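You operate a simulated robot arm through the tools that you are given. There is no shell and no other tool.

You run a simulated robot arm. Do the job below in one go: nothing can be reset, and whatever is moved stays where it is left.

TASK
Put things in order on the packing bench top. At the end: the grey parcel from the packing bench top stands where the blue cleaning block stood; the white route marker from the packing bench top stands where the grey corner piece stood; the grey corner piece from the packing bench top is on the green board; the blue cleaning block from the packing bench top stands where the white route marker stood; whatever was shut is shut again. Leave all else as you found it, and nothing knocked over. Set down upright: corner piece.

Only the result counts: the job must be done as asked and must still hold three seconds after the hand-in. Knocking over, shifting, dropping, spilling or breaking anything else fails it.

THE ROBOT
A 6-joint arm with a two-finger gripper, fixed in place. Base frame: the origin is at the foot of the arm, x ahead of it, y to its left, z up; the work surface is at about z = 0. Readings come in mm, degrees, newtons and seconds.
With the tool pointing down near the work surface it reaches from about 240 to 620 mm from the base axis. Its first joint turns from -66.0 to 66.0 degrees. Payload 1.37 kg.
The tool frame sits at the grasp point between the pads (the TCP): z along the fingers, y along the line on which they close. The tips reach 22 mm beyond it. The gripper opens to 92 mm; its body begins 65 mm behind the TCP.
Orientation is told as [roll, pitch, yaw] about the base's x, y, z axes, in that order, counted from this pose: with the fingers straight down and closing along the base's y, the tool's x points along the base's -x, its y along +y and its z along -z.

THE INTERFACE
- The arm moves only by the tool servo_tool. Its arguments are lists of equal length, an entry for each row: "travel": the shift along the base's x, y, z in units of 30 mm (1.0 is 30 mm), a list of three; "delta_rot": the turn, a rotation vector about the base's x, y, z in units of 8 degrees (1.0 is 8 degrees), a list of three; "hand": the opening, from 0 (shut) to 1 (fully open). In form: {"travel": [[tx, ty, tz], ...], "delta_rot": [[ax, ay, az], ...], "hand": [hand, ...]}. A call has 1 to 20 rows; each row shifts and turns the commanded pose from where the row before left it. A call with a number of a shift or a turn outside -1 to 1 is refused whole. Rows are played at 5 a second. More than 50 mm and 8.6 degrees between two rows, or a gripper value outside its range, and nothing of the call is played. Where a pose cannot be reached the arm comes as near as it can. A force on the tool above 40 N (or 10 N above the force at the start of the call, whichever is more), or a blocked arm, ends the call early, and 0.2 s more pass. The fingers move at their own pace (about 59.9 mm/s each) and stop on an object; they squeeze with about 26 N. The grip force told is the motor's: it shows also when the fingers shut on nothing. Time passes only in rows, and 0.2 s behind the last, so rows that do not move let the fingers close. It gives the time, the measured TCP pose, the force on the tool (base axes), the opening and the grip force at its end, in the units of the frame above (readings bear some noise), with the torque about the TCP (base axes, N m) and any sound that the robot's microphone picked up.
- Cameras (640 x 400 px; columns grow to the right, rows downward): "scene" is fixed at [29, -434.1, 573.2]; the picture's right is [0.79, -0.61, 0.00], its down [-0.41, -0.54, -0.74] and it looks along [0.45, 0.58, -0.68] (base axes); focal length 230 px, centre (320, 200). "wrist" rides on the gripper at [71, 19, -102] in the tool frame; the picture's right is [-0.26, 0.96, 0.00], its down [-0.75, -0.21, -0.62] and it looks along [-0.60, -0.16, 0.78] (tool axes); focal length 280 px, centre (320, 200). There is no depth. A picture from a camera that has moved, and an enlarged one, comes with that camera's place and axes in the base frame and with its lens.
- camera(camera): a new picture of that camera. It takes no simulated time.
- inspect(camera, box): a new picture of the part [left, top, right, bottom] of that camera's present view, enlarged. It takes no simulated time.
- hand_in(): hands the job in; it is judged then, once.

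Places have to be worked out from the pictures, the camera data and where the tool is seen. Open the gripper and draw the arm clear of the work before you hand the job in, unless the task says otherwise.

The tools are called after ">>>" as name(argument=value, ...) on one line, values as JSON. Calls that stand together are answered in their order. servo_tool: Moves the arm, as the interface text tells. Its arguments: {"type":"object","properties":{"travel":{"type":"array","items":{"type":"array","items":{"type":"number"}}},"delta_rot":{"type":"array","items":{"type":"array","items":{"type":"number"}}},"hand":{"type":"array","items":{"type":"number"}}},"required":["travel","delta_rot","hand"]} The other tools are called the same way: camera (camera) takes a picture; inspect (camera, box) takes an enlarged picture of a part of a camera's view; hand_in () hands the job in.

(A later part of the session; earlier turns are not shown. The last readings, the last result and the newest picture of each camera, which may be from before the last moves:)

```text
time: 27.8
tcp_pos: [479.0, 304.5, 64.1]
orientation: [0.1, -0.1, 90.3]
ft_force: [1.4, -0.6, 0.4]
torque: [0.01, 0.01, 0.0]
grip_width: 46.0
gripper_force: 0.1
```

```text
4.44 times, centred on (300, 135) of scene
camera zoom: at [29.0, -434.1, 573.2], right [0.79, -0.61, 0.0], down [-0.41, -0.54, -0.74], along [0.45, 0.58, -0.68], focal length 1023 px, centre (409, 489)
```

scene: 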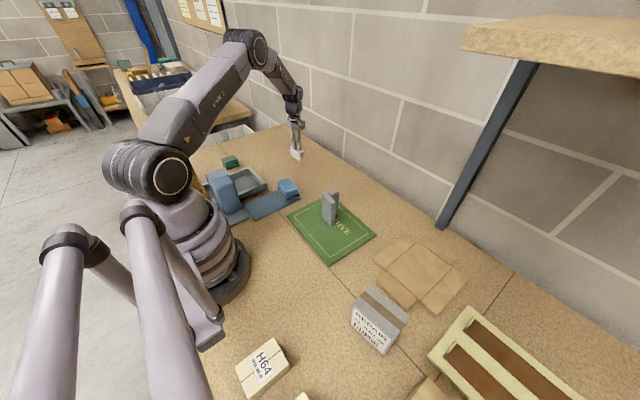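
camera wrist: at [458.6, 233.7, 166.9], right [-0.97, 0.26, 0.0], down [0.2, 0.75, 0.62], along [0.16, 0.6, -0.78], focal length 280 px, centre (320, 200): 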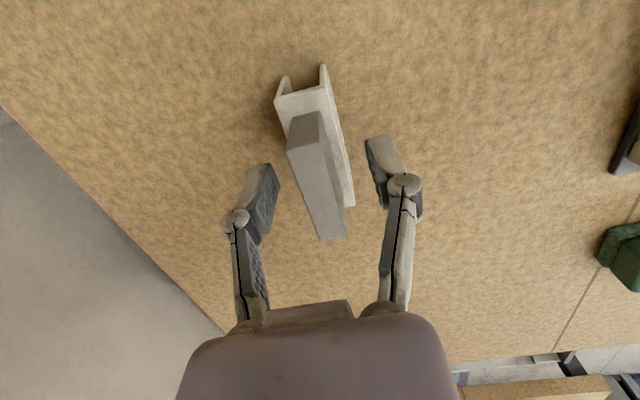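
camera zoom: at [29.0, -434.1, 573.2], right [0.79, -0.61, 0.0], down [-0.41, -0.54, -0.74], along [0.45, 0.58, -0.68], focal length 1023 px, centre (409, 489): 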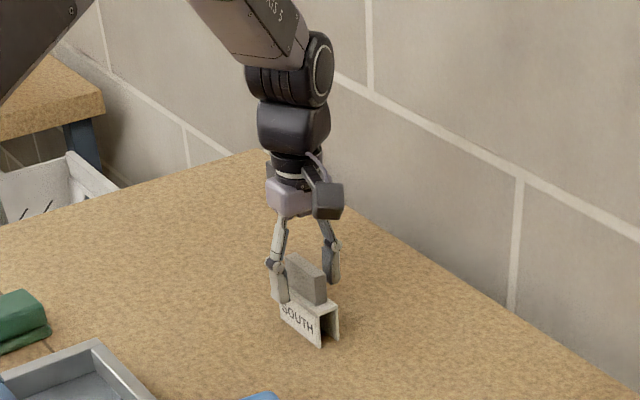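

The marker stands on the spot. I rise and move to (300, 40, 200), turning to yaw 83°, to look at the blue block.

>>> servo_tool(travel=[[0, 0, 0.6], [0, 0, 1], [0, 0, 1], [0, 0, 1], [0, 0, 0.93], [-0.593, -0.883, 0], [-0.593, -0.883, 0], [-0.593, -0.883, 0], [-0.593, -0.883, 0], [-0.593, -0.883, 0], [-0.593, -0.883, 0], [-0.593, -0.883, 0], [-0.593, -0.883, 0], [-0.593, -0.883, 0], [-0.593, -0.883, 0], [0, 0, 0]], delta_rot=[[0, 0, 0], [0, 0, 0], [0, 0, 0], [0, 0, 0], [0, 0, 0], [0, 0, -0.091], [0, 0, -0.091], [0, 0, -0.091], [0, 0, -0.091], [0, 0, -0.091], [0, 0, -0.091], [0, 0, -0.091], [0, 0, -0.091], [0, 0, -0.091], [0, 0, -0.091], [0, 0, 0]], hand=[0.5, 0.5, 0.5, 0.5, 0.5, 0.7, 0.9, 1, 1, 1, 1, 1, 1, 1, 1, 1])

>>> camera(camera="wrist")

>>> camera(camera="scene")

```text
time: 31.2
tcp_pos: [299.5, 40.5, 201.2]
orientation: [0.0, -0.1, 83.0]
ft_force: [-0.7, -1.0, 0.1]
torque: [-0.01, -0.02, -0.03]
grip_width: 92.1
gripper_force: 0.0
```

```text
taken
camera wrist: at [271.6, -28.3, 305.0], right [-0.93, 0.38, 0.0], down [0.3, 0.72, 0.62], along [0.23, 0.58, -0.78], focal length 280 px, centre (320, 200)
```

wrist: 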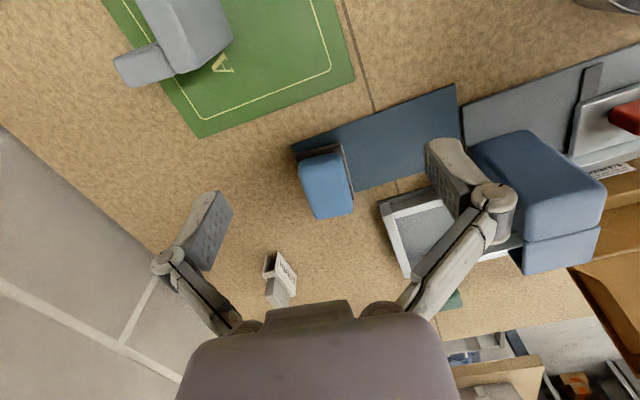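

```text
taken
```

scene: 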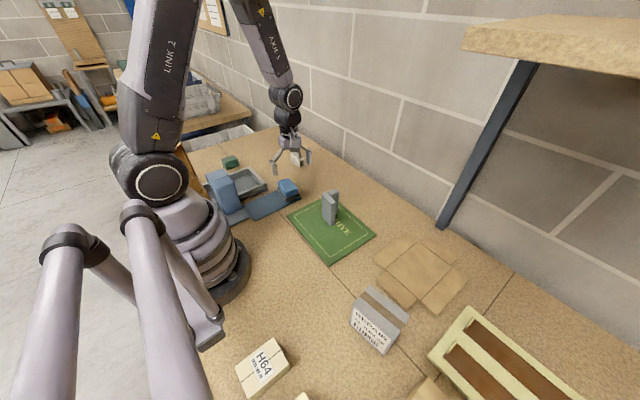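

I enlarge the blue block for measurement.

>>> inspect(camera="wrist", box=[270, 120, 390, 230])

>>> inspect(camera="wrist", box=[440, 0, 640, 300])

>>> inspect(camera="scene", box=[265, 165, 315, 215])

```text
3.64 times, centred on (330, 175) of wrist
camera zoom: at [271.6, -28.3, 305.0], right [-0.93, 0.38, 0.0], down [0.3, 0.72, 0.62], along [0.23, 0.58, -0.78], focal length 1020 px, centre (284, 291)
```

zoom: 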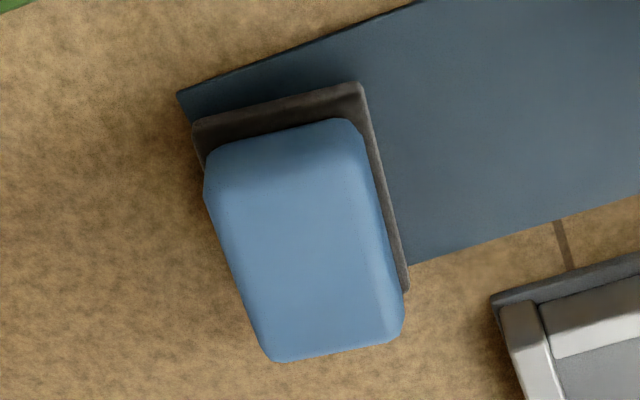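

```text
1.33 times, centred on (540, 150) of wrist
camera zoom: at [271.6, -28.3, 305.0], right [-0.93, 0.38, 0.0], down [0.3, 0.72, 0.62], along [0.23, 0.58, -0.78], focal length 374 px, centre (27, 267)
```

zoom: 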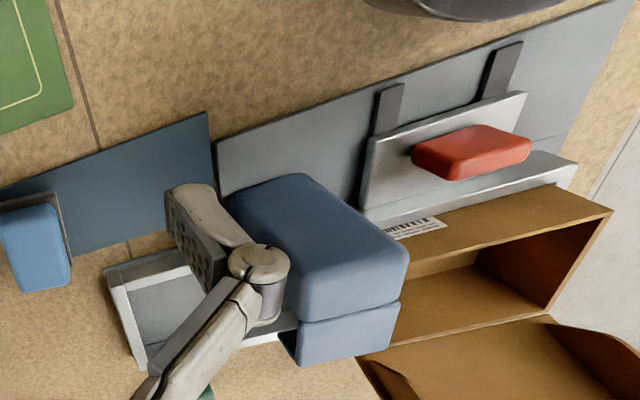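

```text
8.00 times, centred on (290, 190) of scene
camera zoom: at [29.0, -434.1, 573.2], right [0.79, -0.61, 0.0], down [-0.41, -0.54, -0.74], along [0.45, 0.58, -0.68], focal length 1841 px, centre (560, 280)
```

zoom: 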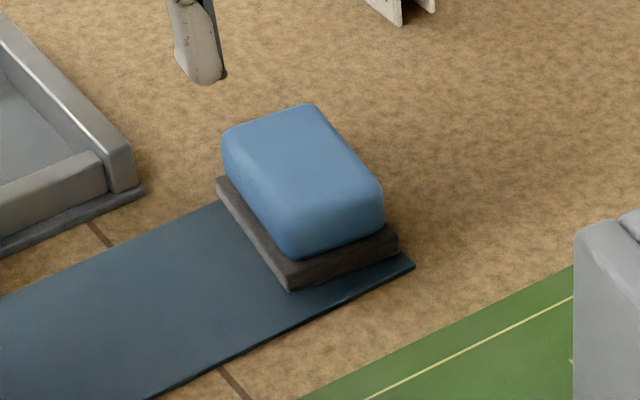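

The blue block (body plus grey felt base) is about 55×85 mm, centred near (338, 160), yaw about -7°, top near z 50. I move above it at z≈120 and re-check.

>>> servo_tool(travel=[[0.319, 0.994, -0.6], [0.319, 0.994, -0.7], [0.319, 0.994, -0.7], [0.319, 0.994, -0.7], [0, 0, 0], [0, 0, 0]], delta_rot=[[0, 0, 0], [0, 0, 0], [0, 0, 0], [0, 0, 0], [0, 0, 0], [0, 0, 0]], hand=[1, 1, 1, 1, 1, 1])

>>> camera(camera="wrist")

```text
time: 32.6
tcp_pos: [339.8, 157.8, 120.5]
orientation: [0.1, 0.0, 83.1]
ft_force: [0.4, -0.3, 0.5]
torque: [0.02, 0.0, -0.03]
grip_width: 92.2
gripper_force: 0.1
```

```text
taken
camera wrist: at [311.5, 90.3, 223.9], right [-0.93, 0.38, 0.0], down [0.3, 0.72, 0.62], along [0.23, 0.58, -0.78], focal length 280 px, centre (320, 200)
```

wrist: 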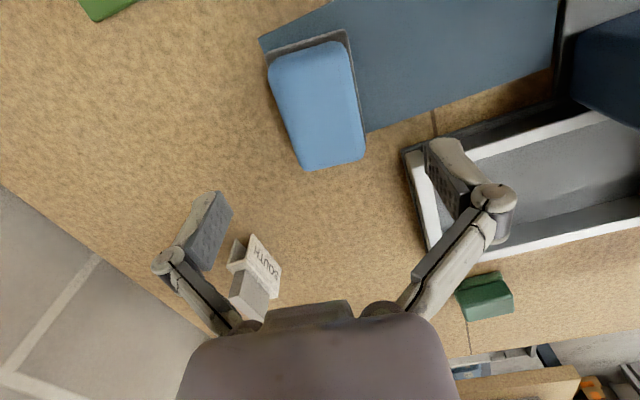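

>>> inspect(camera="wrist", box=[240, 20, 400, 190])

```text
2.35 times, centred on (320, 105) of wrist
camera zoom: at [311.5, 90.3, 223.9], right [-0.93, 0.38, 0.0], down [0.3, 0.72, 0.62], along [0.23, 0.58, -0.78], focal length 660 px, centre (320, 424)
```

zoom: 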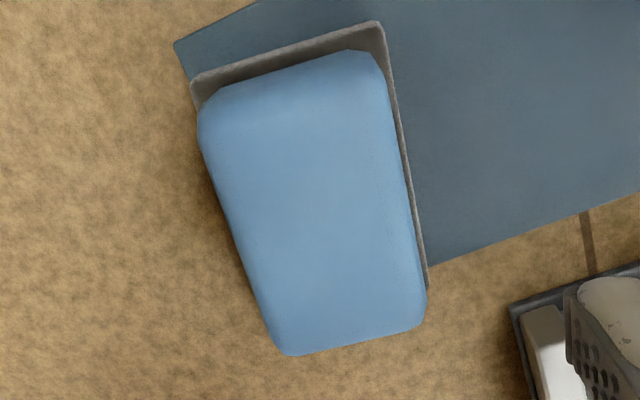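

The tool is nearly centred over the block (337.8, 158.3). I descend to z≈42.

>>> servo_tool(travel=[[-0.05, 0, -0.8], [0, 0, -0.9], [0, 0, -0.6], [0, 0, -0.32], [0, 0, 0]], delta_rot=[[0, 0, 0], [0, 0, 0], [0, 0, 0], [0, 0, 0], [0, 0, 0]], hand=[1, 1, 1, 1, 1])

>>> camera(camera="wrist")

>>> inspect(camera="scene", box=[250, 140, 330, 220])

```text
time: 33.8
tcp_pos: [339.0, 157.8, 42.3]
orientation: [0.1, 0.0, 83.1]
ft_force: [0.8, -0.1, 0.1]
torque: [-0.01, -0.03, 0.01]
grip_width: 91.9
gripper_force: 0.0
```

```text
taken
camera wrist: at [309.9, 90.6, 145.1], right [-0.93, 0.38, 0.0], down [0.3, 0.72, 0.62], along [0.23, 0.58, -0.78], focal length 280 px, centre (320, 200)
```

wrist: 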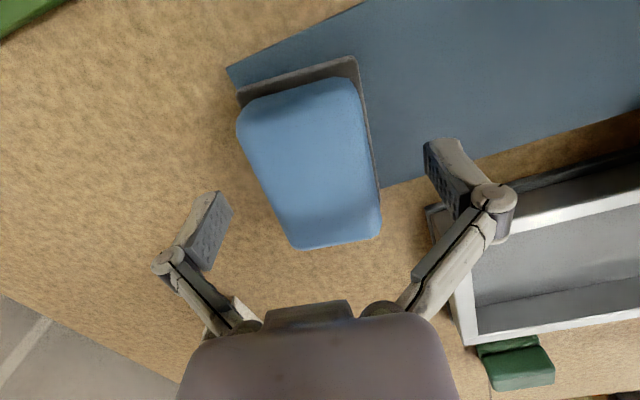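

```text
5.00 times, centred on (290, 180) of scene
camera zoom: at [29.0, -434.1, 573.2], right [0.79, -0.61, 0.0], down [-0.41, -0.54, -0.74], along [0.45, 0.58, -0.68], focal length 1151 px, centre (470, 300)
```

zoom: 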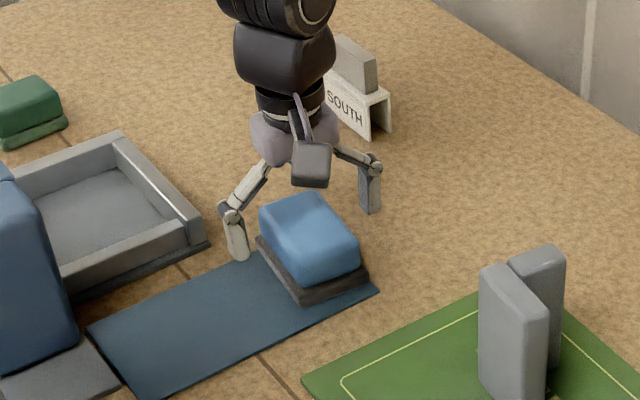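

The fingers flank the block. I close.

>>> servo_tool(travel=[[0, 0, 0], [0, 0, 0], [0, 0, 0], [0, 0, 0], [0, 0, 0]], delta_rot=[[0, 0, 0], [0, 0, 0], [0, 0, 0], [0, 0, 0], [0, 0, 0]], hand=[0, 0, 0, 0, 0])

>>> camera(camera="wrist")

```text
time: 35.0
tcp_pos: [337.8, 158.8, 43.0]
orientation: [0.1, -0.2, 83.0]
ft_force: [-0.7, -0.5, 7.8]
torque: [0.01, 0.07, 0.01]
grip_width: 51.2
gripper_force: 25.5
```

```text
taken
camera wrist: at [309.9, 90.6, 145.5], right [-0.93, 0.38, 0.0], down [0.3, 0.72, 0.62], along [0.23, 0.58, -0.78], focal length 280 px, centre (320, 200)
```

wrist: 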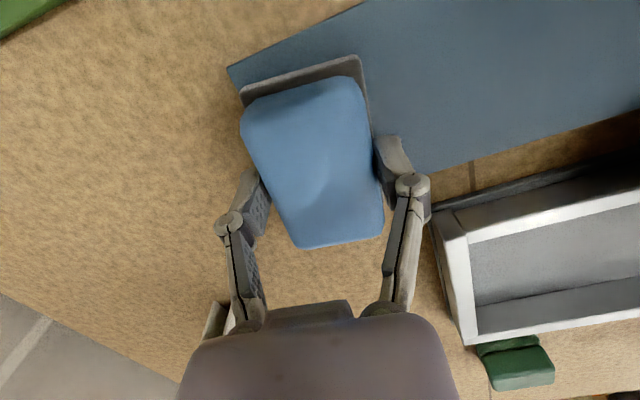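

Gripped at 51 mm. I lift 45 mm and check.

>>> servo_tool(travel=[[0, 0, 0.2], [0, 0, 0.3], [0, 0, 0.5], [0, 0, 0.5], [0, 0, 0]], delta_rot=[[0, 0, 0], [0, 0, 0], [0, 0, 0], [0, 0, 0], [0, 0, 0]], hand=[0, 0, 0, 0, 0])

>>> camera(camera="wrist")

>>> inspect(camera="scene", box=[240, 140, 340, 220])

```text
time: 36.2
tcp_pos: [336.2, 160.1, 86.8]
orientation: [0.1, -0.1, 83.0]
ft_force: [-0.2, 0.2, -0.1]
torque: [0.01, -0.02, 0.0]
grip_width: 51.0
gripper_force: 25.8
```

```text
taken
camera wrist: at [308.7, 91.4, 189.1], right [-0.93, 0.38, 0.0], down [0.3, 0.72, 0.62], along [0.23, 0.58, -0.78], focal length 280 px, centre (320, 200)
```

wrist: 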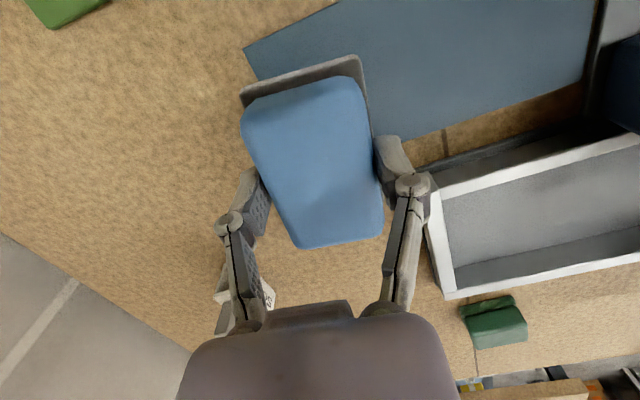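

```text
5.00 times, centred on (290, 180) of scene
camera zoom: at [29.0, -434.1, 573.2], right [0.79, -0.61, 0.0], down [-0.41, -0.54, -0.74], along [0.45, 0.58, -0.68], focal length 1151 px, centre (470, 300)
```

zoom: 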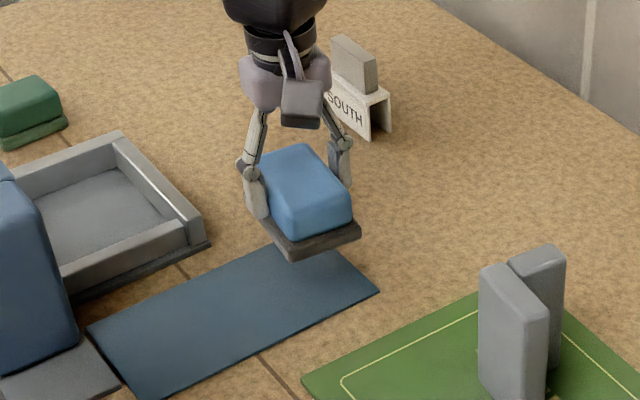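

The block with its base came up cleanly and the mat stayed put. I raise further and carry it along +y to the marker's old spot at (339.5, 500).

>>> servo_tool(travel=[[0, 0, 1], [0, 0, 0.9], [0.01, 0.947, 0], [0.01, 0.947, 0], [0.01, 0.947, 0], [0.01, 0.947, 0], [0.01, 0.947, 0], [0.01, 0.947, 0], [0.01, 0.947, 0], [0.01, 0.947, 0], [0.01, 0.947, 0], [0.01, 0.947, 0], [0.01, 0.947, 0], [0.01, 0.947, 0], [0, 0, 0], [0, 0, 0]], delta_rot=[[0, 0, 0], [0, 0, 0], [0, 0, 0.109], [0, 0, 0.109], [0, 0, 0.109], [0, 0, 0.109], [0, 0, 0.109], [0, 0, 0.109], [0, 0, 0.109], [0, 0, 0.109], [0, 0, 0.109], [0, 0, 0.109], [0, 0, 0.109], [0, 0, 0.109], [0, 0, 0], [0, 0, 0]], hand=[0, 0, 0, 0, 0, 0, 0, 0, 0, 0, 0, 0, 0, 0, 0, 0])

>>> camera(camera="wrist")

>>> inspect(camera="scene", box=[200, 80, 340, 200])

```text
time: 39.6
tcp_pos: [340.5, 499.5, 142.6]
orientation: [0.1, 0.1, 93.3]
ft_force: [0.6, -0.7, -0.4]
torque: [-0.01, 0.01, 0.0]
grip_width: 51.5
gripper_force: 26.2
```

```text
taken
camera wrist: at [325.2, 427.8, 246.1], right [-0.98, 0.2, 0.0], down [0.16, 0.76, 0.62], along [0.13, 0.61, -0.78], focal length 280 px, centre (320, 200)
```

wrist: 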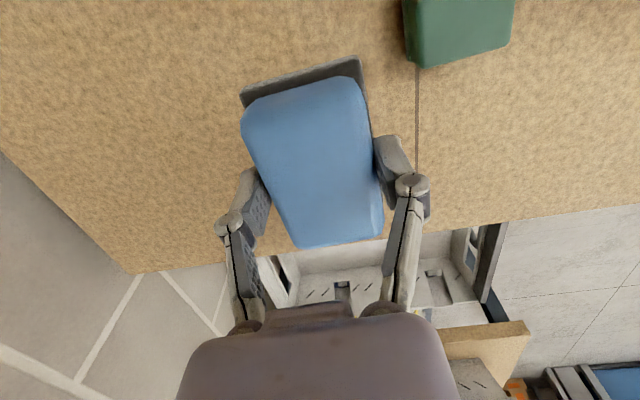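

```text
3.33 times, centred on (270, 140) of scene
camera zoom: at [29.0, -434.1, 573.2], right [0.79, -0.61, 0.0], down [-0.41, -0.54, -0.74], along [0.45, 0.58, -0.68], focal length 767 px, centre (487, 400)
```

zoom: 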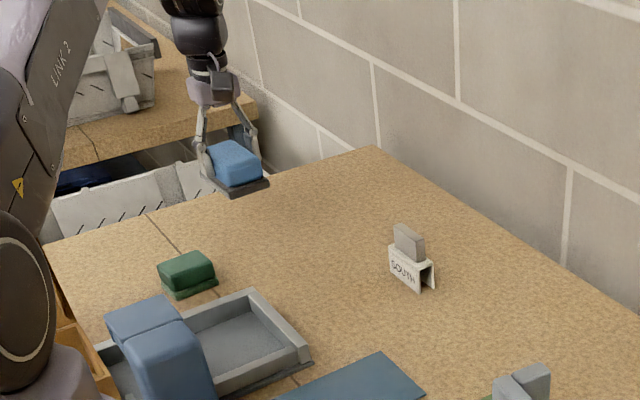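

The block is over the spot; green block is clear by about 40 mm. I lower toward the bench.

>>> servo_tool(travel=[[0, 0.02, -0.7], [0, 0, -0.9], [0, 0, -0.9], [0, 0, -0.6], [0, 0, -0.25], [0, 0, 0]], delta_rot=[[0, 0, 0], [0, 0, 0], [0, 0, 0], [0, 0, 0], [0, 0, 0], [0, 0, 0]], hand=[0, 0, 0, 0, 0, 0])

>>> inspect(camera="scene", box=[210, 100, 290, 180])

```text
time: 41.0
tcp_pos: [340.3, 501.0, 43.8]
orientation: [0.1, 0.0, 93.4]
ft_force: [-0.1, -0.3, 0.1]
torque: [0.0, 0.02, -0.01]
grip_width: 51.1
gripper_force: 26.4
```

```text
5.00 times, centred on (250, 140) of scene
camera zoom: at [29.0, -434.1, 573.2], right [0.79, -0.61, 0.0], down [-0.41, -0.54, -0.74], along [0.45, 0.58, -0.68], focal length 1151 px, centre (670, 500)
```

zoom: 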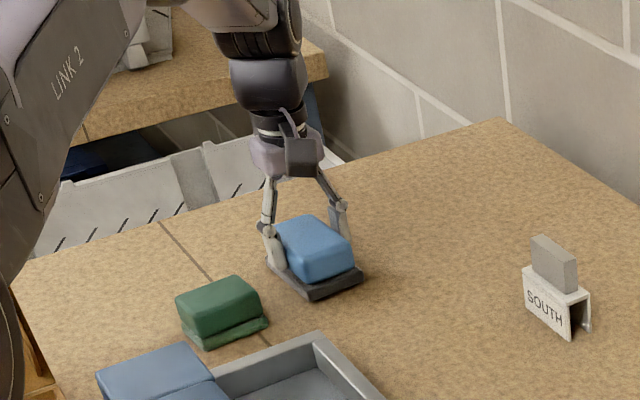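

>>> servo_tool(travel=[[0, 0, -0.1], [0, 0, 0]], delta_rot=[[0, 0, 0], [0, 0, 0]], hand=[0, 0])

```text
time: 41.6
tcp_pos: [339.5, 500.9, 39.9]
orientation: [0.1, 0.0, 93.4]
ft_force: [-0.3, 0.6, 0.3]
torque: [-0.01, -0.01, -0.03]
grip_width: 51.2
gripper_force: 25.8
```

>>> servo_tool(travel=[[0, 0, -0.06], [0, 0, 0]], delta_rot=[[0, 0, 0], [0, 0, 0]], hand=[0, 0])

```text
time: 42.2
tcp_pos: [339.8, 501.0, 38.5]
orientation: [0.1, -0.1, 93.5]
ft_force: [-4.2, -3.3, 15.7]
torque: [-0.09, 0.11, 0.01]
grip_width: 51.5
gripper_force: 26.0
```

Contact at 16 N. I open to 0.75 only, keeping clear of the green block.

>>> servo_tool(travel=[[0, 0, 0], [0, 0, 0], [0, 0, 0], [0, 0, 0]], delta_rot=[[0, 0, 0], [0, 0, 0], [0, 0, 0], [0, 0, 0]], hand=[0.65, 0.75, 0.75, 0.75])

>>> camera(camera="wrist")

>>> inspect(camera="scene", box=[210, 100, 290, 180])

```text
time: 43.2
tcp_pos: [339.4, 500.0, 38.0]
orientation: [0.1, 0.0, 93.4]
ft_force: [0.5, 0.2, 0.3]
torque: [0.04, 0.01, -0.02]
grip_width: 69.0
gripper_force: 0.0
```

```text
taken
camera wrist: at [324.4, 428.6, 140.5], right [-0.98, 0.2, 0.0], down [0.16, 0.76, 0.62], along [0.13, 0.61, -0.78], focal length 280 px, centre (320, 200)
```

wrist: 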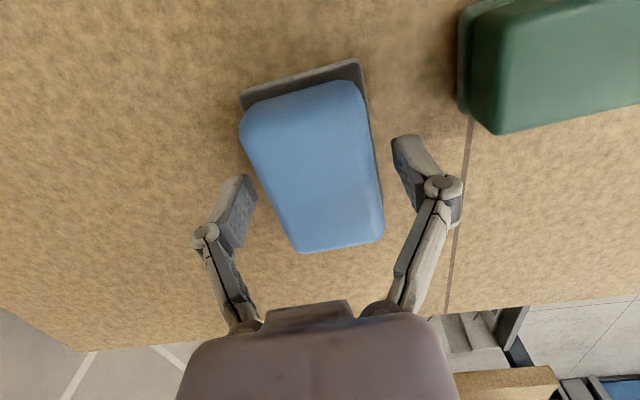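

```text
5.00 times, centred on (250, 140) of scene
camera zoom: at [29.0, -434.1, 573.2], right [0.79, -0.61, 0.0], down [-0.41, -0.54, -0.74], along [0.45, 0.58, -0.68], focal length 1151 px, centre (670, 500)
```

zoom: 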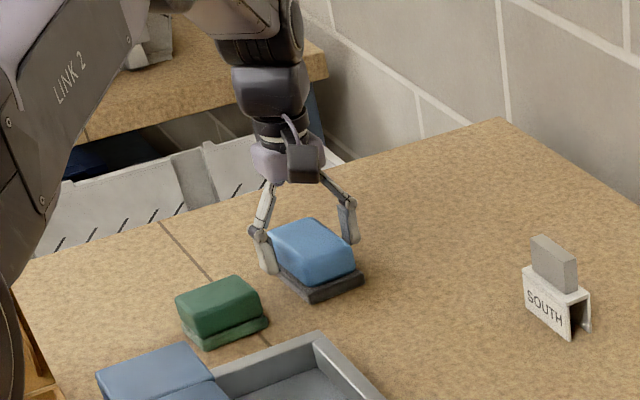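

The blue block stands on the marker's old spot. I rise, then travel toward the parcel, turning the hand to yaw about -81° over the way.

>>> servo_tool(travel=[[0, 0, 0.73], [0, 0, 1], [0, 0, 1], [0, 0, 1], [-0.119, -0.976, 0.139], [-0.119, -0.976, 0.139], [-0.119, -0.976, 0.139], [-0.119, -0.976, 0.139], [-0.119, -0.976, 0.139], [-0.119, -0.976, 0.139], [-0.119, -0.976, 0.139], [-0.119, -0.976, 0.139], [-0.119, -0.976, 0.139], [-0.119, -0.976, 0.139], [-0.119, -0.976, 0.139], [-0.119, -0.976, 0.139]], delta_rot=[[0, 0, 0], [0, 0, 0], [0, 0, 0], [0, 0, 0], [0, 0, -0.908], [0, 0, -0.908], [0, 0, -0.908], [0, 0, -0.908], [0, 0, -0.908], [0, 0, -0.908], [0, 0, -0.908], [0, 0, -0.908], [0, 0, -0.908], [0, 0, -0.908], [0, 0, -0.908], [0, 0, -0.908]], hand=[0.75, 0.75, 0.75, 0.75, 0.75, 0.75, 0.8, 0.9, 1, 1, 1, 1, 1, 1, 1, 1])

>>> camera(camera="scene")

```text
time: 46.6
tcp_pos: [296.5, 147.5, 201.8]
orientation: [0.0, 0.0, 6.2]
ft_force: [-0.2, -0.3, 0.8]
torque: [0.01, -0.02, -0.02]
grip_width: 92.1
gripper_force: 0.0
```

```text
taken
```

scene: 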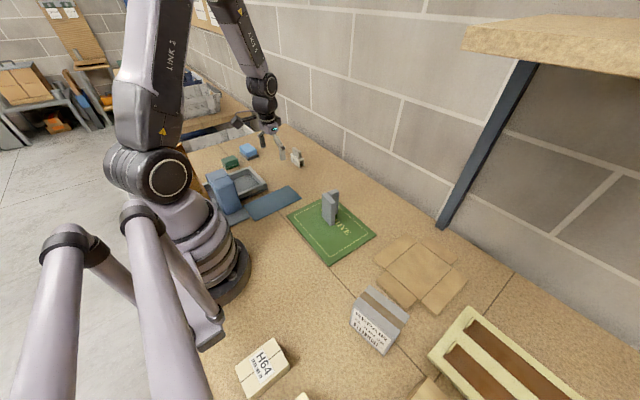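

All clear so far. I continue the travel to the parcel view pose.

>>> servo_tool(travel=[[-0.119, -0.976, 0.139], [-0.119, -0.976, 0.139], [-0.119, -0.976, 0.139], [-0.119, -0.976, 0.139], [-0.119, -0.976, 0.139], [-0.119, -0.976, 0.139], [-0.119, -0.976, 0.139], [-0.119, -0.976, 0.139], [-0.119, -0.976, 0.139], [-0.119, -0.976, 0.139], [-0.119, -0.976, 0.139], [-0.119, -0.976, 0.139], [0, 0, 0], [0, 0, 0]], delta_rot=[[0, 0, -0.908], [0, 0, -0.908], [0, 0, -0.908], [0, 0, -0.908], [0, 0, -0.908], [0, 0, -0.908], [0, 0, -0.908], [0, 0, -0.908], [0, 0, -0.908], [0, 0, -0.908], [0, 0, -0.908], [0, 0, -0.908], [0, 0, 0], [0, 0, 0]], hand=[1, 1, 1, 1, 1, 1, 1, 1, 1, 1, 1, 1, 1, 1])

>>> camera(camera="wrist")

>>> camera(camera="scene")

```text
time: 49.6
tcp_pos: [252.4, -203.7, 247.8]
orientation: [0.1, 0.0, -80.7]
ft_force: [0.2, -0.2, 0.8]
torque: [-0.01, 0.02, 0.01]
grip_width: 92.1
gripper_force: 0.0
```

```text
taken
camera wrist: at [259.8, -129.3, 350.8], right [0.99, -0.1, 0.0], down [-0.08, -0.78, 0.62], along [-0.06, -0.62, -0.78], focal length 280 px, centre (320, 200)
```

wrist: 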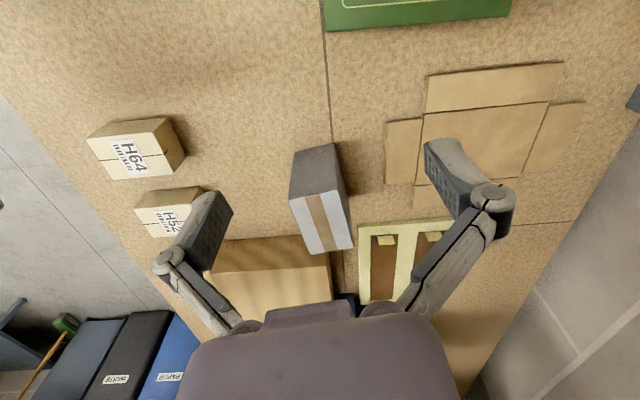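

```text
taken
```

scene: 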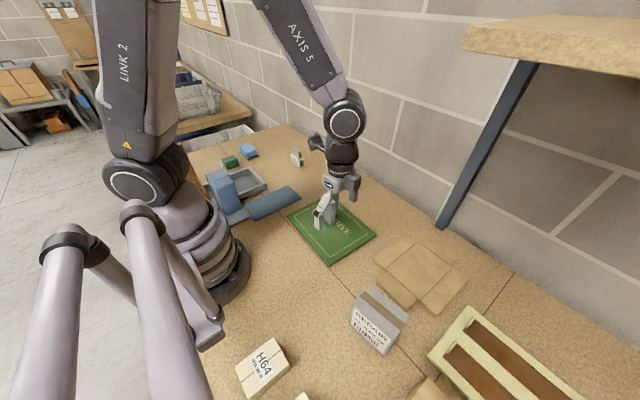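

>>> inspect(camera="wrist", box=[240, 120, 400, 270])

>>> inspect(camera="wrist", box=[60, 90, 360, 320])

```text
2.67 times, centred on (320, 195) of wrist
camera zoom: at [259.8, -129.3, 350.8], right [0.99, -0.1, 0.0], down [-0.08, -0.78, 0.62], along [-0.06, -0.62, -0.78], focal length 748 px, centre (320, 213)
```

zoom: 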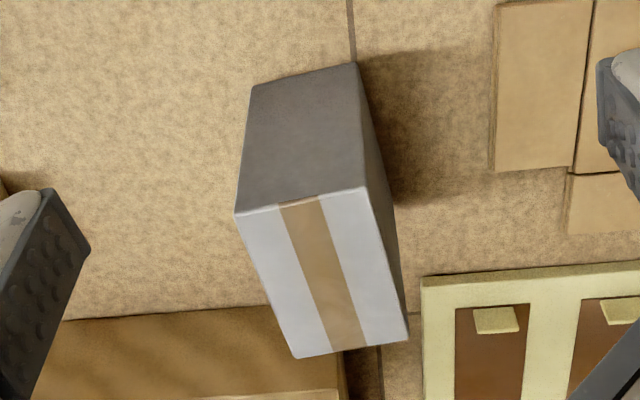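

```text
1.74 times, centred on (210, 205) of wrist
camera zoom: at [259.8, -129.3, 350.8], right [0.99, -0.1, 0.0], down [-0.08, -0.78, 0.62], along [-0.06, -0.62, -0.78], focal length 488 px, centre (511, 191)
```

zoom: 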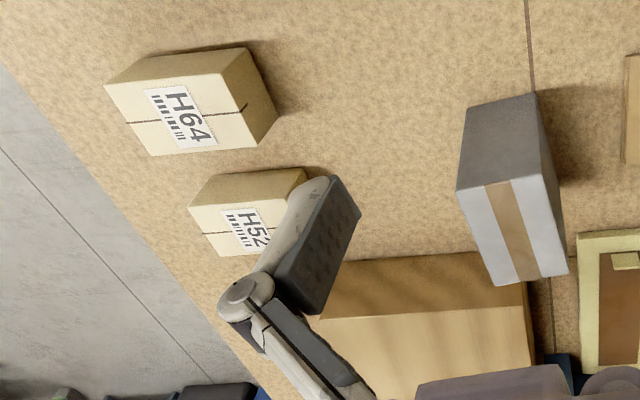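

The parcel's top centre is about (240, -362), height about 107 mm, width about 55 mm across, needing tool yaw about -81.7°. I move above it at z≈200 and re-check.

>>> servo_tool(travel=[[-0.072, -0.881, -0.267], [-0.072, -0.881, -0.267], [-0.072, -0.881, -0.267], [-0.072, -0.881, -0.267], [-0.072, -0.881, -0.267], [-0.072, -0.881, -0.267], [0, 0, 0], [0, 0, 0]], delta_rot=[[0, 0, -0.02], [0, 0, -0.02], [0, 0, -0.02], [0, 0, -0.02], [0, 0, -0.02], [0, 0, -0.02], [0, 0, 0], [0, 0, 0]], hand=[1, 1, 1, 1, 1, 1, 1, 1])

>>> camera(camera="wrist")

```text
time: 51.4
tcp_pos: [240.7, -362.0, 203.6]
orientation: [0.1, 0.0, -81.9]
ft_force: [0.8, -1.6, 0.8]
torque: [-0.02, -0.02, 0.02]
grip_width: 91.9
gripper_force: 0.1
```

```text
taken
camera wrist: at [248.1, -288.6, 306.1], right [0.99, -0.12, 0.0], down [-0.1, -0.78, 0.62], along [-0.07, -0.62, -0.78], focal length 280 px, centre (320, 200)
```

wrist: 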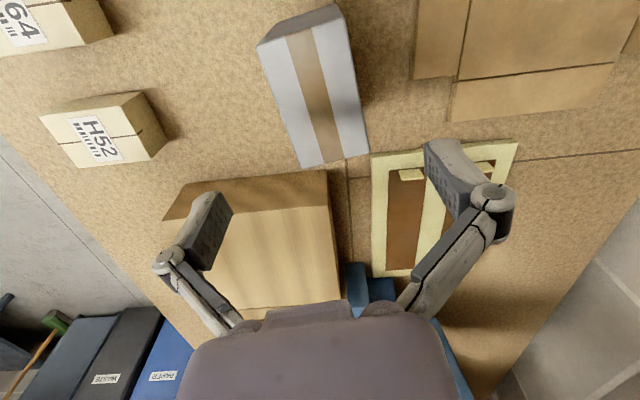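

Centre confirmed at about (239.4, -361). I make a 1 mm correction and descend to z≈70.

>>> servo_tool(travel=[[-0.03, 0.03, -0.7], [0, 0, -0.9], [0, 0, -0.9], [0, 0, -0.9], [0, 0, -0.7], [0, 0, -0.33], [0, 0, 0]], delta_rot=[[0, 0, 0], [0, 0, 0], [0, 0, 0], [0, 0, 0], [0, 0, 0], [0, 0, 0], [0, 0, 0]], hand=[1, 1, 1, 1, 1, 1, 1])

>>> camera(camera="wrist")

>>> inspect(camera="scene", box=[320, 220, 460, 380])

```text
time: 53.0
tcp_pos: [240.2, -361.8, 69.8]
orientation: [0.1, -0.1, -81.8]
ft_force: [0.1, -0.2, -0.1]
torque: [-0.01, 0.01, -0.01]
grip_width: 92.1
gripper_force: 0.0
```

```text
taken
camera wrist: at [247.0, -288.1, 173.2], right [0.99, -0.12, 0.0], down [-0.1, -0.78, 0.62], along [-0.07, -0.62, -0.78], focal length 280 px, centre (320, 200)
```

wrist: 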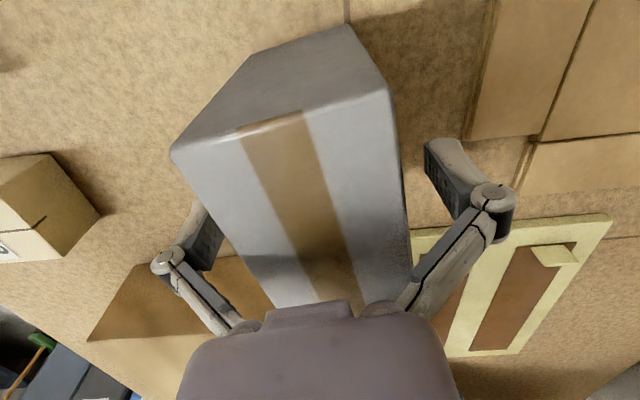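

```text
2.50 times, centred on (390, 300) of scene
camera zoom: at [29.0, -434.1, 573.2], right [0.79, -0.61, 0.0], down [-0.41, -0.54, -0.74], along [0.45, 0.58, -0.68], focal length 575 px, centre (145, -50)
```

zoom: 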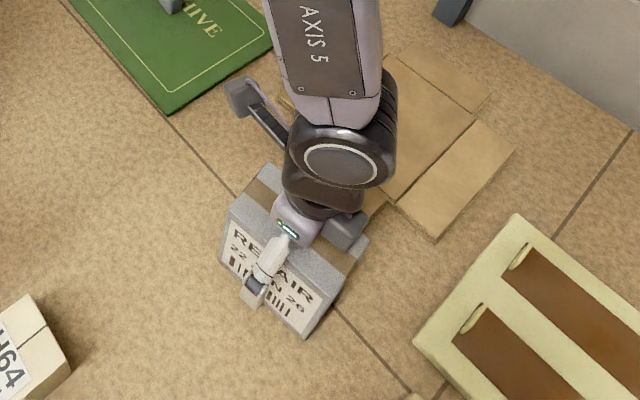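

The fingers are on both sides of the parcel. I close.

>>> servo_tool(travel=[[0, 0, 0], [0, 0, 0], [0, 0, 0], [0, 0, 0], [0, 0, 0]], delta_rot=[[0, 0, 0], [0, 0, 0], [0, 0, 0], [0, 0, 0], [0, 0, 0]], hand=[0, 0, 0, 0, 0])

>>> camera(camera="wrist")

```text
time: 54.2
tcp_pos: [240.9, -360.2, 71.1]
orientation: [0.2, -0.2, -81.7]
ft_force: [1.6, 2.4, 17.5]
torque: [0.1, 0.03, 0.35]
grip_width: 63.5
gripper_force: 26.0
```

```text
taken
camera wrist: at [247.2, -288.3, 174.0], right [0.99, -0.12, 0.0], down [-0.1, -0.77, 0.63], along [-0.07, -0.62, -0.78], focal length 280 px, centre (320, 200)
```

wrist: 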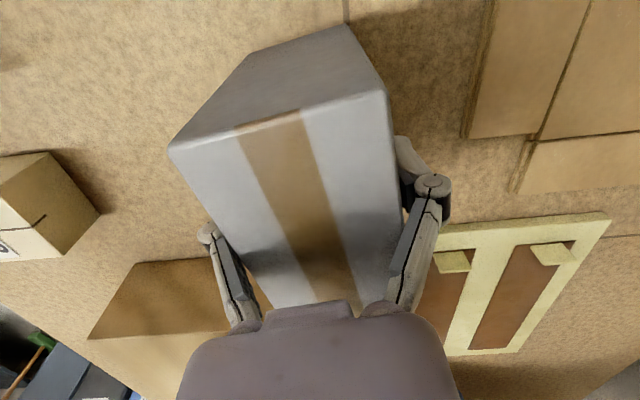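

The fingers stopped at 63.5 mm with 17 N upward: the finger links are likely touching the parcel's top edges, so I'm too deep. I reopen, rise 15 mm and close again.

>>> servo_tool(travel=[[0, 0, 0], [0, 0, 0], [0, 0, 0.25], [0, 0, 0.25], [0, 0, 0]], delta_rot=[[0, 0, 0], [0, 0, 0], [0, 0, 0], [0, 0, 0], [0, 0, 0]], hand=[0.85, 1, 1, 1, 1])

>>> camera(camera="wrist")

>>> inspect(camera="scene", box=[320, 220, 460, 380])

```text
time: 55.4
tcp_pos: [238.8, -361.5, 86.4]
orientation: [0.1, 0.0, -81.7]
ft_force: [-0.3, -1.1, -0.2]
torque: [0.0, 0.01, -0.03]
grip_width: 91.7
gripper_force: 0.0
```

```text
taken
camera wrist: at [246.9, -288.4, 188.0], right [0.99, -0.12, 0.0], down [-0.1, -0.78, 0.62], along [-0.07, -0.62, -0.78], focal length 280 px, centre (320, 200)
```

wrist: 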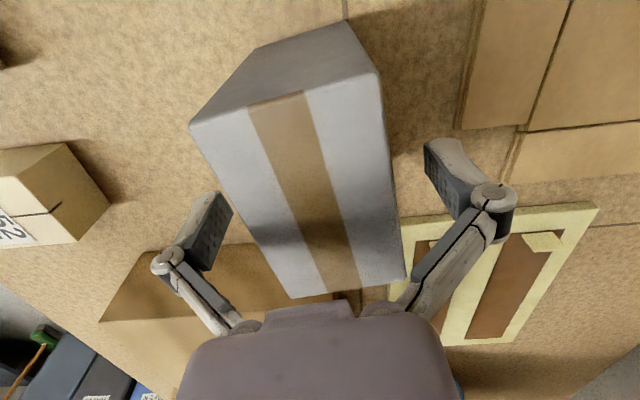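

```text
2.50 times, centred on (390, 300) of scene
camera zoom: at [29.0, -434.1, 573.2], right [0.79, -0.61, 0.0], down [-0.41, -0.54, -0.74], along [0.45, 0.58, -0.68], focal length 575 px, centre (145, -50)
```

zoom: 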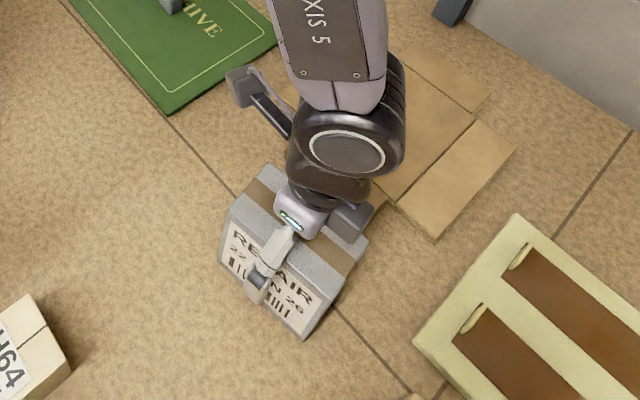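

The parcel has not moved. I close at z≈86.

>>> servo_tool(travel=[[0, 0, 0], [0, 0, 0], [0, 0, 0], [0, 0, 0], [0, 0, 0]], delta_rot=[[0, 0, 0], [0, 0, 0], [0, 0, 0], [0, 0, 0], [0, 0, 0]], hand=[0, 0, 0, 0, 0])

>>> camera(camera="wrist")

```text
time: 56.6
tcp_pos: [240.5, -361.9, 86.5]
orientation: [0.2, 0.0, -81.9]
ft_force: [1.0, 2.0, 9.5]
torque: [0.06, 0.2, -0.04]
grip_width: 57.5
gripper_force: 26.1
```

```text
taken
camera wrist: at [247.0, -288.5, 188.1], right [0.99, -0.12, 0.0], down [-0.1, -0.77, 0.62], along [-0.07, -0.62, -0.78], focal length 280 px, centre (320, 200)
```

wrist: 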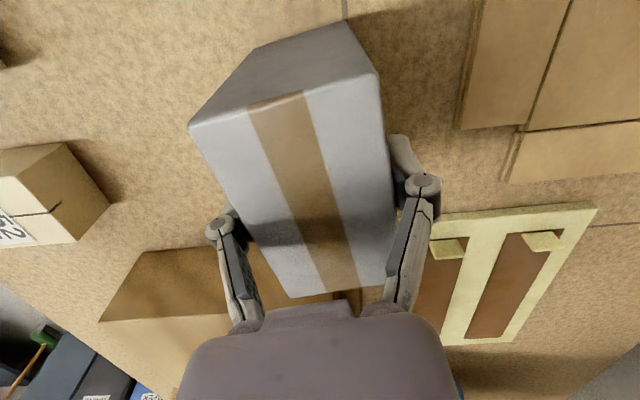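

Now 57.5 mm, a proper grip. I lift gently and check.

>>> servo_tool(travel=[[0, 0, 0.15], [0, 0, 0.3], [0, 0, 0.5], [0, 0, 0.5], [0, 0, 0]], delta_rot=[[0, 0, 0], [0, 0, 0], [0, 0, 0], [0, 0, 0], [0, 0, 0]], hand=[0, 0, 0, 0, 0])

>>> camera(camera="wrist")

>>> inspect(camera="scene", box=[320, 200, 460, 380])

```text
time: 57.8
tcp_pos: [238.7, -360.9, 128.2]
orientation: [0.2, 0.0, -81.8]
ft_force: [0.9, 1.1, -3.3]
torque: [-0.01, -0.05, 0.01]
grip_width: 57.5
gripper_force: 26.4
```

```text
taken
camera wrist: at [247.4, -288.1, 231.4], right [0.99, -0.12, 0.0], down [-0.1, -0.78, 0.62], along [-0.07, -0.62, -0.78], focal length 280 px, centre (320, 200)
```

wrist: 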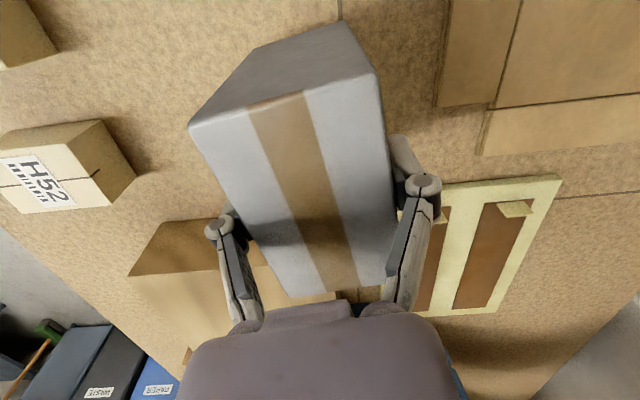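

```text
2.22 times, centred on (390, 290) of scene
camera zoom: at [29.0, -434.1, 573.2], right [0.79, -0.61, 0.0], down [-0.41, -0.54, -0.74], along [0.45, 0.58, -0.68], focal length 511 px, centre (164, 0)
```

zoom: 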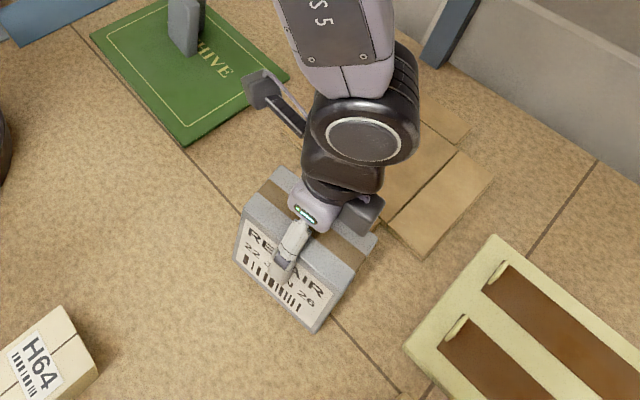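

The parcel is held. I raise it to z≈240 and begin carrying it toward the mat, checking halfway.

>>> servo_tool(travel=[[0, 0, 0.9], [0, 0, 0.95], [0, 0, 0.95], [0, 0, 0.95], [0.183, 0.963, 0], [0.183, 0.963, 0], [0.183, 0.963, 0], [0.183, 0.963, 0], [0.183, 0.963, 0], [0.183, 0.963, 0], [0.183, 0.963, 0], [0.183, 0.963, 0], [0.183, 0.963, 0], [0, 0, 0]], delta_rot=[[0, 0, 0], [0, 0, 0], [0, 0, 0], [0, 0, 0], [0, 0, -0.105], [0, 0, -0.105], [0, 0, -0.105], [0, 0, -0.105], [0, 0, -0.105], [0, 0, -0.105], [0, 0, -0.105], [0, 0, -0.105], [0, 0, -0.105], [0, 0, 0]], hand=[0, 0, 0, 0, 0, 0, 0, 0, 0, 0, 0, 0, 0, 0])

>>> camera(camera="wrist")

>>> camera(camera="scene")

```text
time: 60.8
tcp_pos: [290.5, -101.2, 241.9]
orientation: [0.0, 0.0, -89.3]
ft_force: [0.0, 0.1, -3.1]
torque: [0.02, 0.0, 0.0]
grip_width: 57.5
gripper_force: 26.4
```

```text
taken
camera wrist: at [308.6, -29.7, 344.3], right [0.97, -0.25, 0.0], down [-0.2, -0.76, 0.62], along [-0.15, -0.6, -0.78], focal length 280 px, centre (320, 200)
```

wrist: 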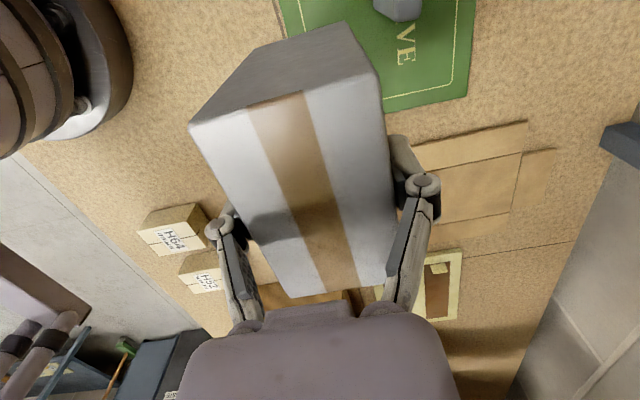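

```text
taken
```

scene: 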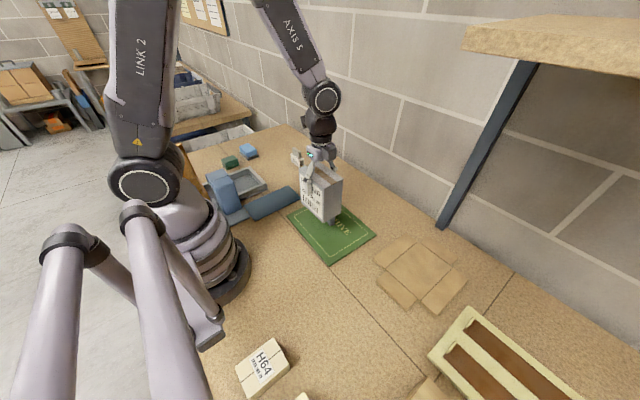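

The carry is steady with orientation tracking. I continue to above the mat at (338, 159).

>>> servo_tool(travel=[[0.178, 0.963, 0], [0.178, 0.963, 0], [0.178, 0.963, 0], [0.178, 0.963, 0], [0.178, 0.963, 0], [0.178, 0.963, 0], [0.178, 0.963, 0], [0.178, 0.963, 0], [0.178, 0.963, 0], [0, 0, 0], [0, 0, 0]], delta_rot=[[0, 0, -0.105], [0, 0, -0.105], [0, 0, -0.105], [0, 0, -0.105], [0, 0, -0.105], [0, 0, -0.105], [0, 0, -0.105], [0, 0, -0.105], [0, 0, -0.105], [0, 0, 0], [0, 0, 0]], hand=[0, 0, 0, 0, 0, 0, 0, 0, 0, 0, 0])

>>> camera(camera="wrist")

>>> camera(camera="scene")

```text
time: 63.2
tcp_pos: [337.0, 158.2, 239.7]
orientation: [0.1, -0.1, -96.9]
ft_force: [0.4, 0.1, -2.6]
torque: [-0.01, 0.01, 0.01]
grip_width: 57.5
gripper_force: 26.7
```

```text
taken
camera wrist: at [362.9, 227.2, 342.0], right [0.93, -0.38, 0.0], down [-0.29, -0.72, 0.62], along [-0.23, -0.58, -0.78], focal length 280 px, centre (320, 200)
```

wrist: 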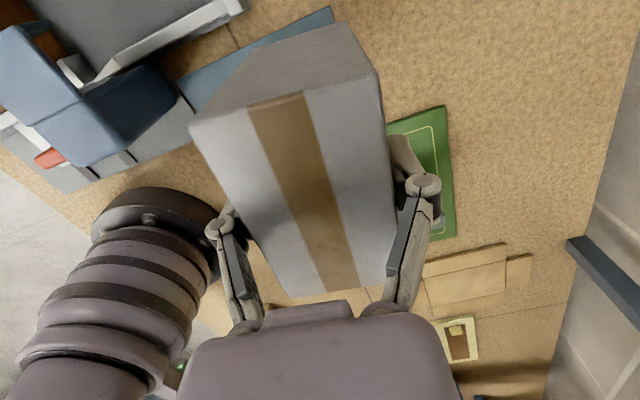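

```text
taken
```

scene: 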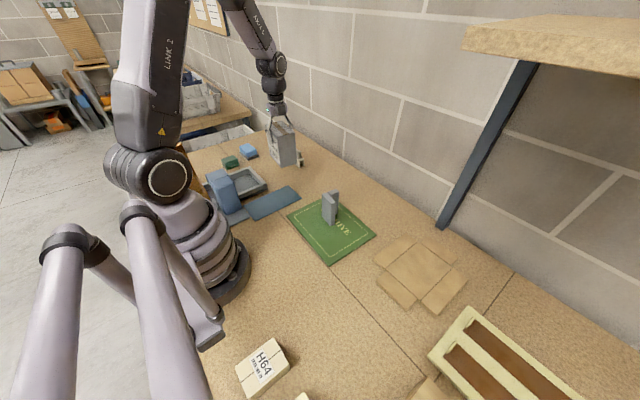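

Pose reached. I lower toward the mat in stages, first to z≈99.

>>> servo_tool(travel=[[0.02, 0.01, -0.7], [0, 0, -0.9], [0, 0, -0.9], [0, 0, -0.9], [0, 0, -0.7], [0, 0, -0.4], [0, 0, -0.2], [0, 0, 0]], delta_rot=[[0, 0, 0], [0, 0, 0], [0, 0, 0], [0, 0, 0], [0, 0, 0], [0, 0, 0], [0, 0, 0], [0, 0, 0]], hand=[0, 0, 0, 0, 0, 0, 0, 0])

>>> inspect(camera="scene", box=[240, 110, 340, 220])

>>> camera(camera="wrist")

```text
time: 65.0
tcp_pos: [337.1, 159.8, 99.8]
orientation: [0.2, 0.0, -96.9]
ft_force: [-0.2, 0.2, -3.5]
torque: [0.01, 0.01, 0.02]
grip_width: 57.7
gripper_force: 25.7
```

```text
3.64 times, centred on (290, 165) of scene
camera zoom: at [29.0, -434.1, 573.2], right [0.79, -0.61, 0.0], down [-0.41, -0.54, -0.74], along [0.45, 0.58, -0.68], focal length 837 px, centre (429, 327)
```

zoom: 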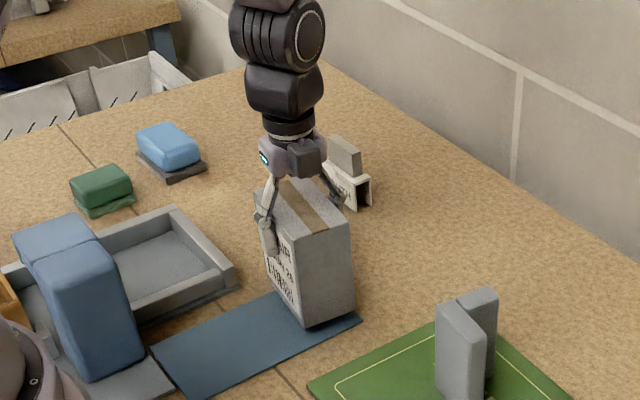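

```text
taken
camera wrist: at [363.7, 227.9, 202.7], right [0.93, -0.38, 0.0], down [-0.29, -0.72, 0.62], along [-0.23, -0.58, -0.78], focal length 280 px, centre (320, 200)
```

wrist: 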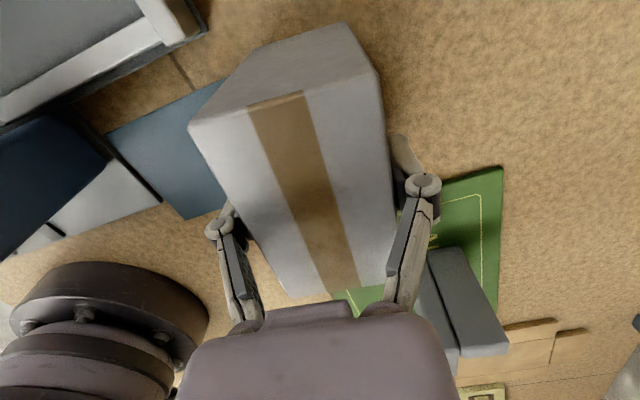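

The parcel is a little above the mat. I lower in small steps.

>>> servo_tool(travel=[[0, 0, -0.15], [0, 0, -0.12], [0, 0, 0]], delta_rot=[[0, 0, 0], [0, 0, 0], [0, 0, 0]], hand=[0, 0, 0])

```text
time: 65.8
tcp_pos: [337.2, 160.0, 91.3]
orientation: [0.1, 0.0, -96.9]
ft_force: [0.5, -0.1, -3.3]
torque: [-0.01, 0.0, -0.01]
grip_width: 57.5
gripper_force: 26.1
```

>>> servo_tool(travel=[[0, 0, -0.07], [0, 0, 0]], delta_rot=[[0, 0, 0], [0, 0, 0]], hand=[0, 0])

```text
time: 66.4
tcp_pos: [338.1, 159.9, 89.7]
orientation: [0.1, 0.0, -96.9]
ft_force: [-0.2, -1.1, -2.9]
torque: [0.0, -0.01, -0.01]
grip_width: 57.6
gripper_force: 26.2
```

>>> servo_tool(travel=[[0, 0, -0.05], [0, 0, 0]], delta_rot=[[0, 0, 0], [0, 0, 0]], hand=[0, 0])

```text
time: 67.0
tcp_pos: [337.1, 160.1, 88.6]
orientation: [0.0, 0.0, -96.8]
ft_force: [-4.3, 1.9, 10.6]
torque: [-0.32, 0.18, -0.14]
grip_width: 57.8
gripper_force: 26.3
```

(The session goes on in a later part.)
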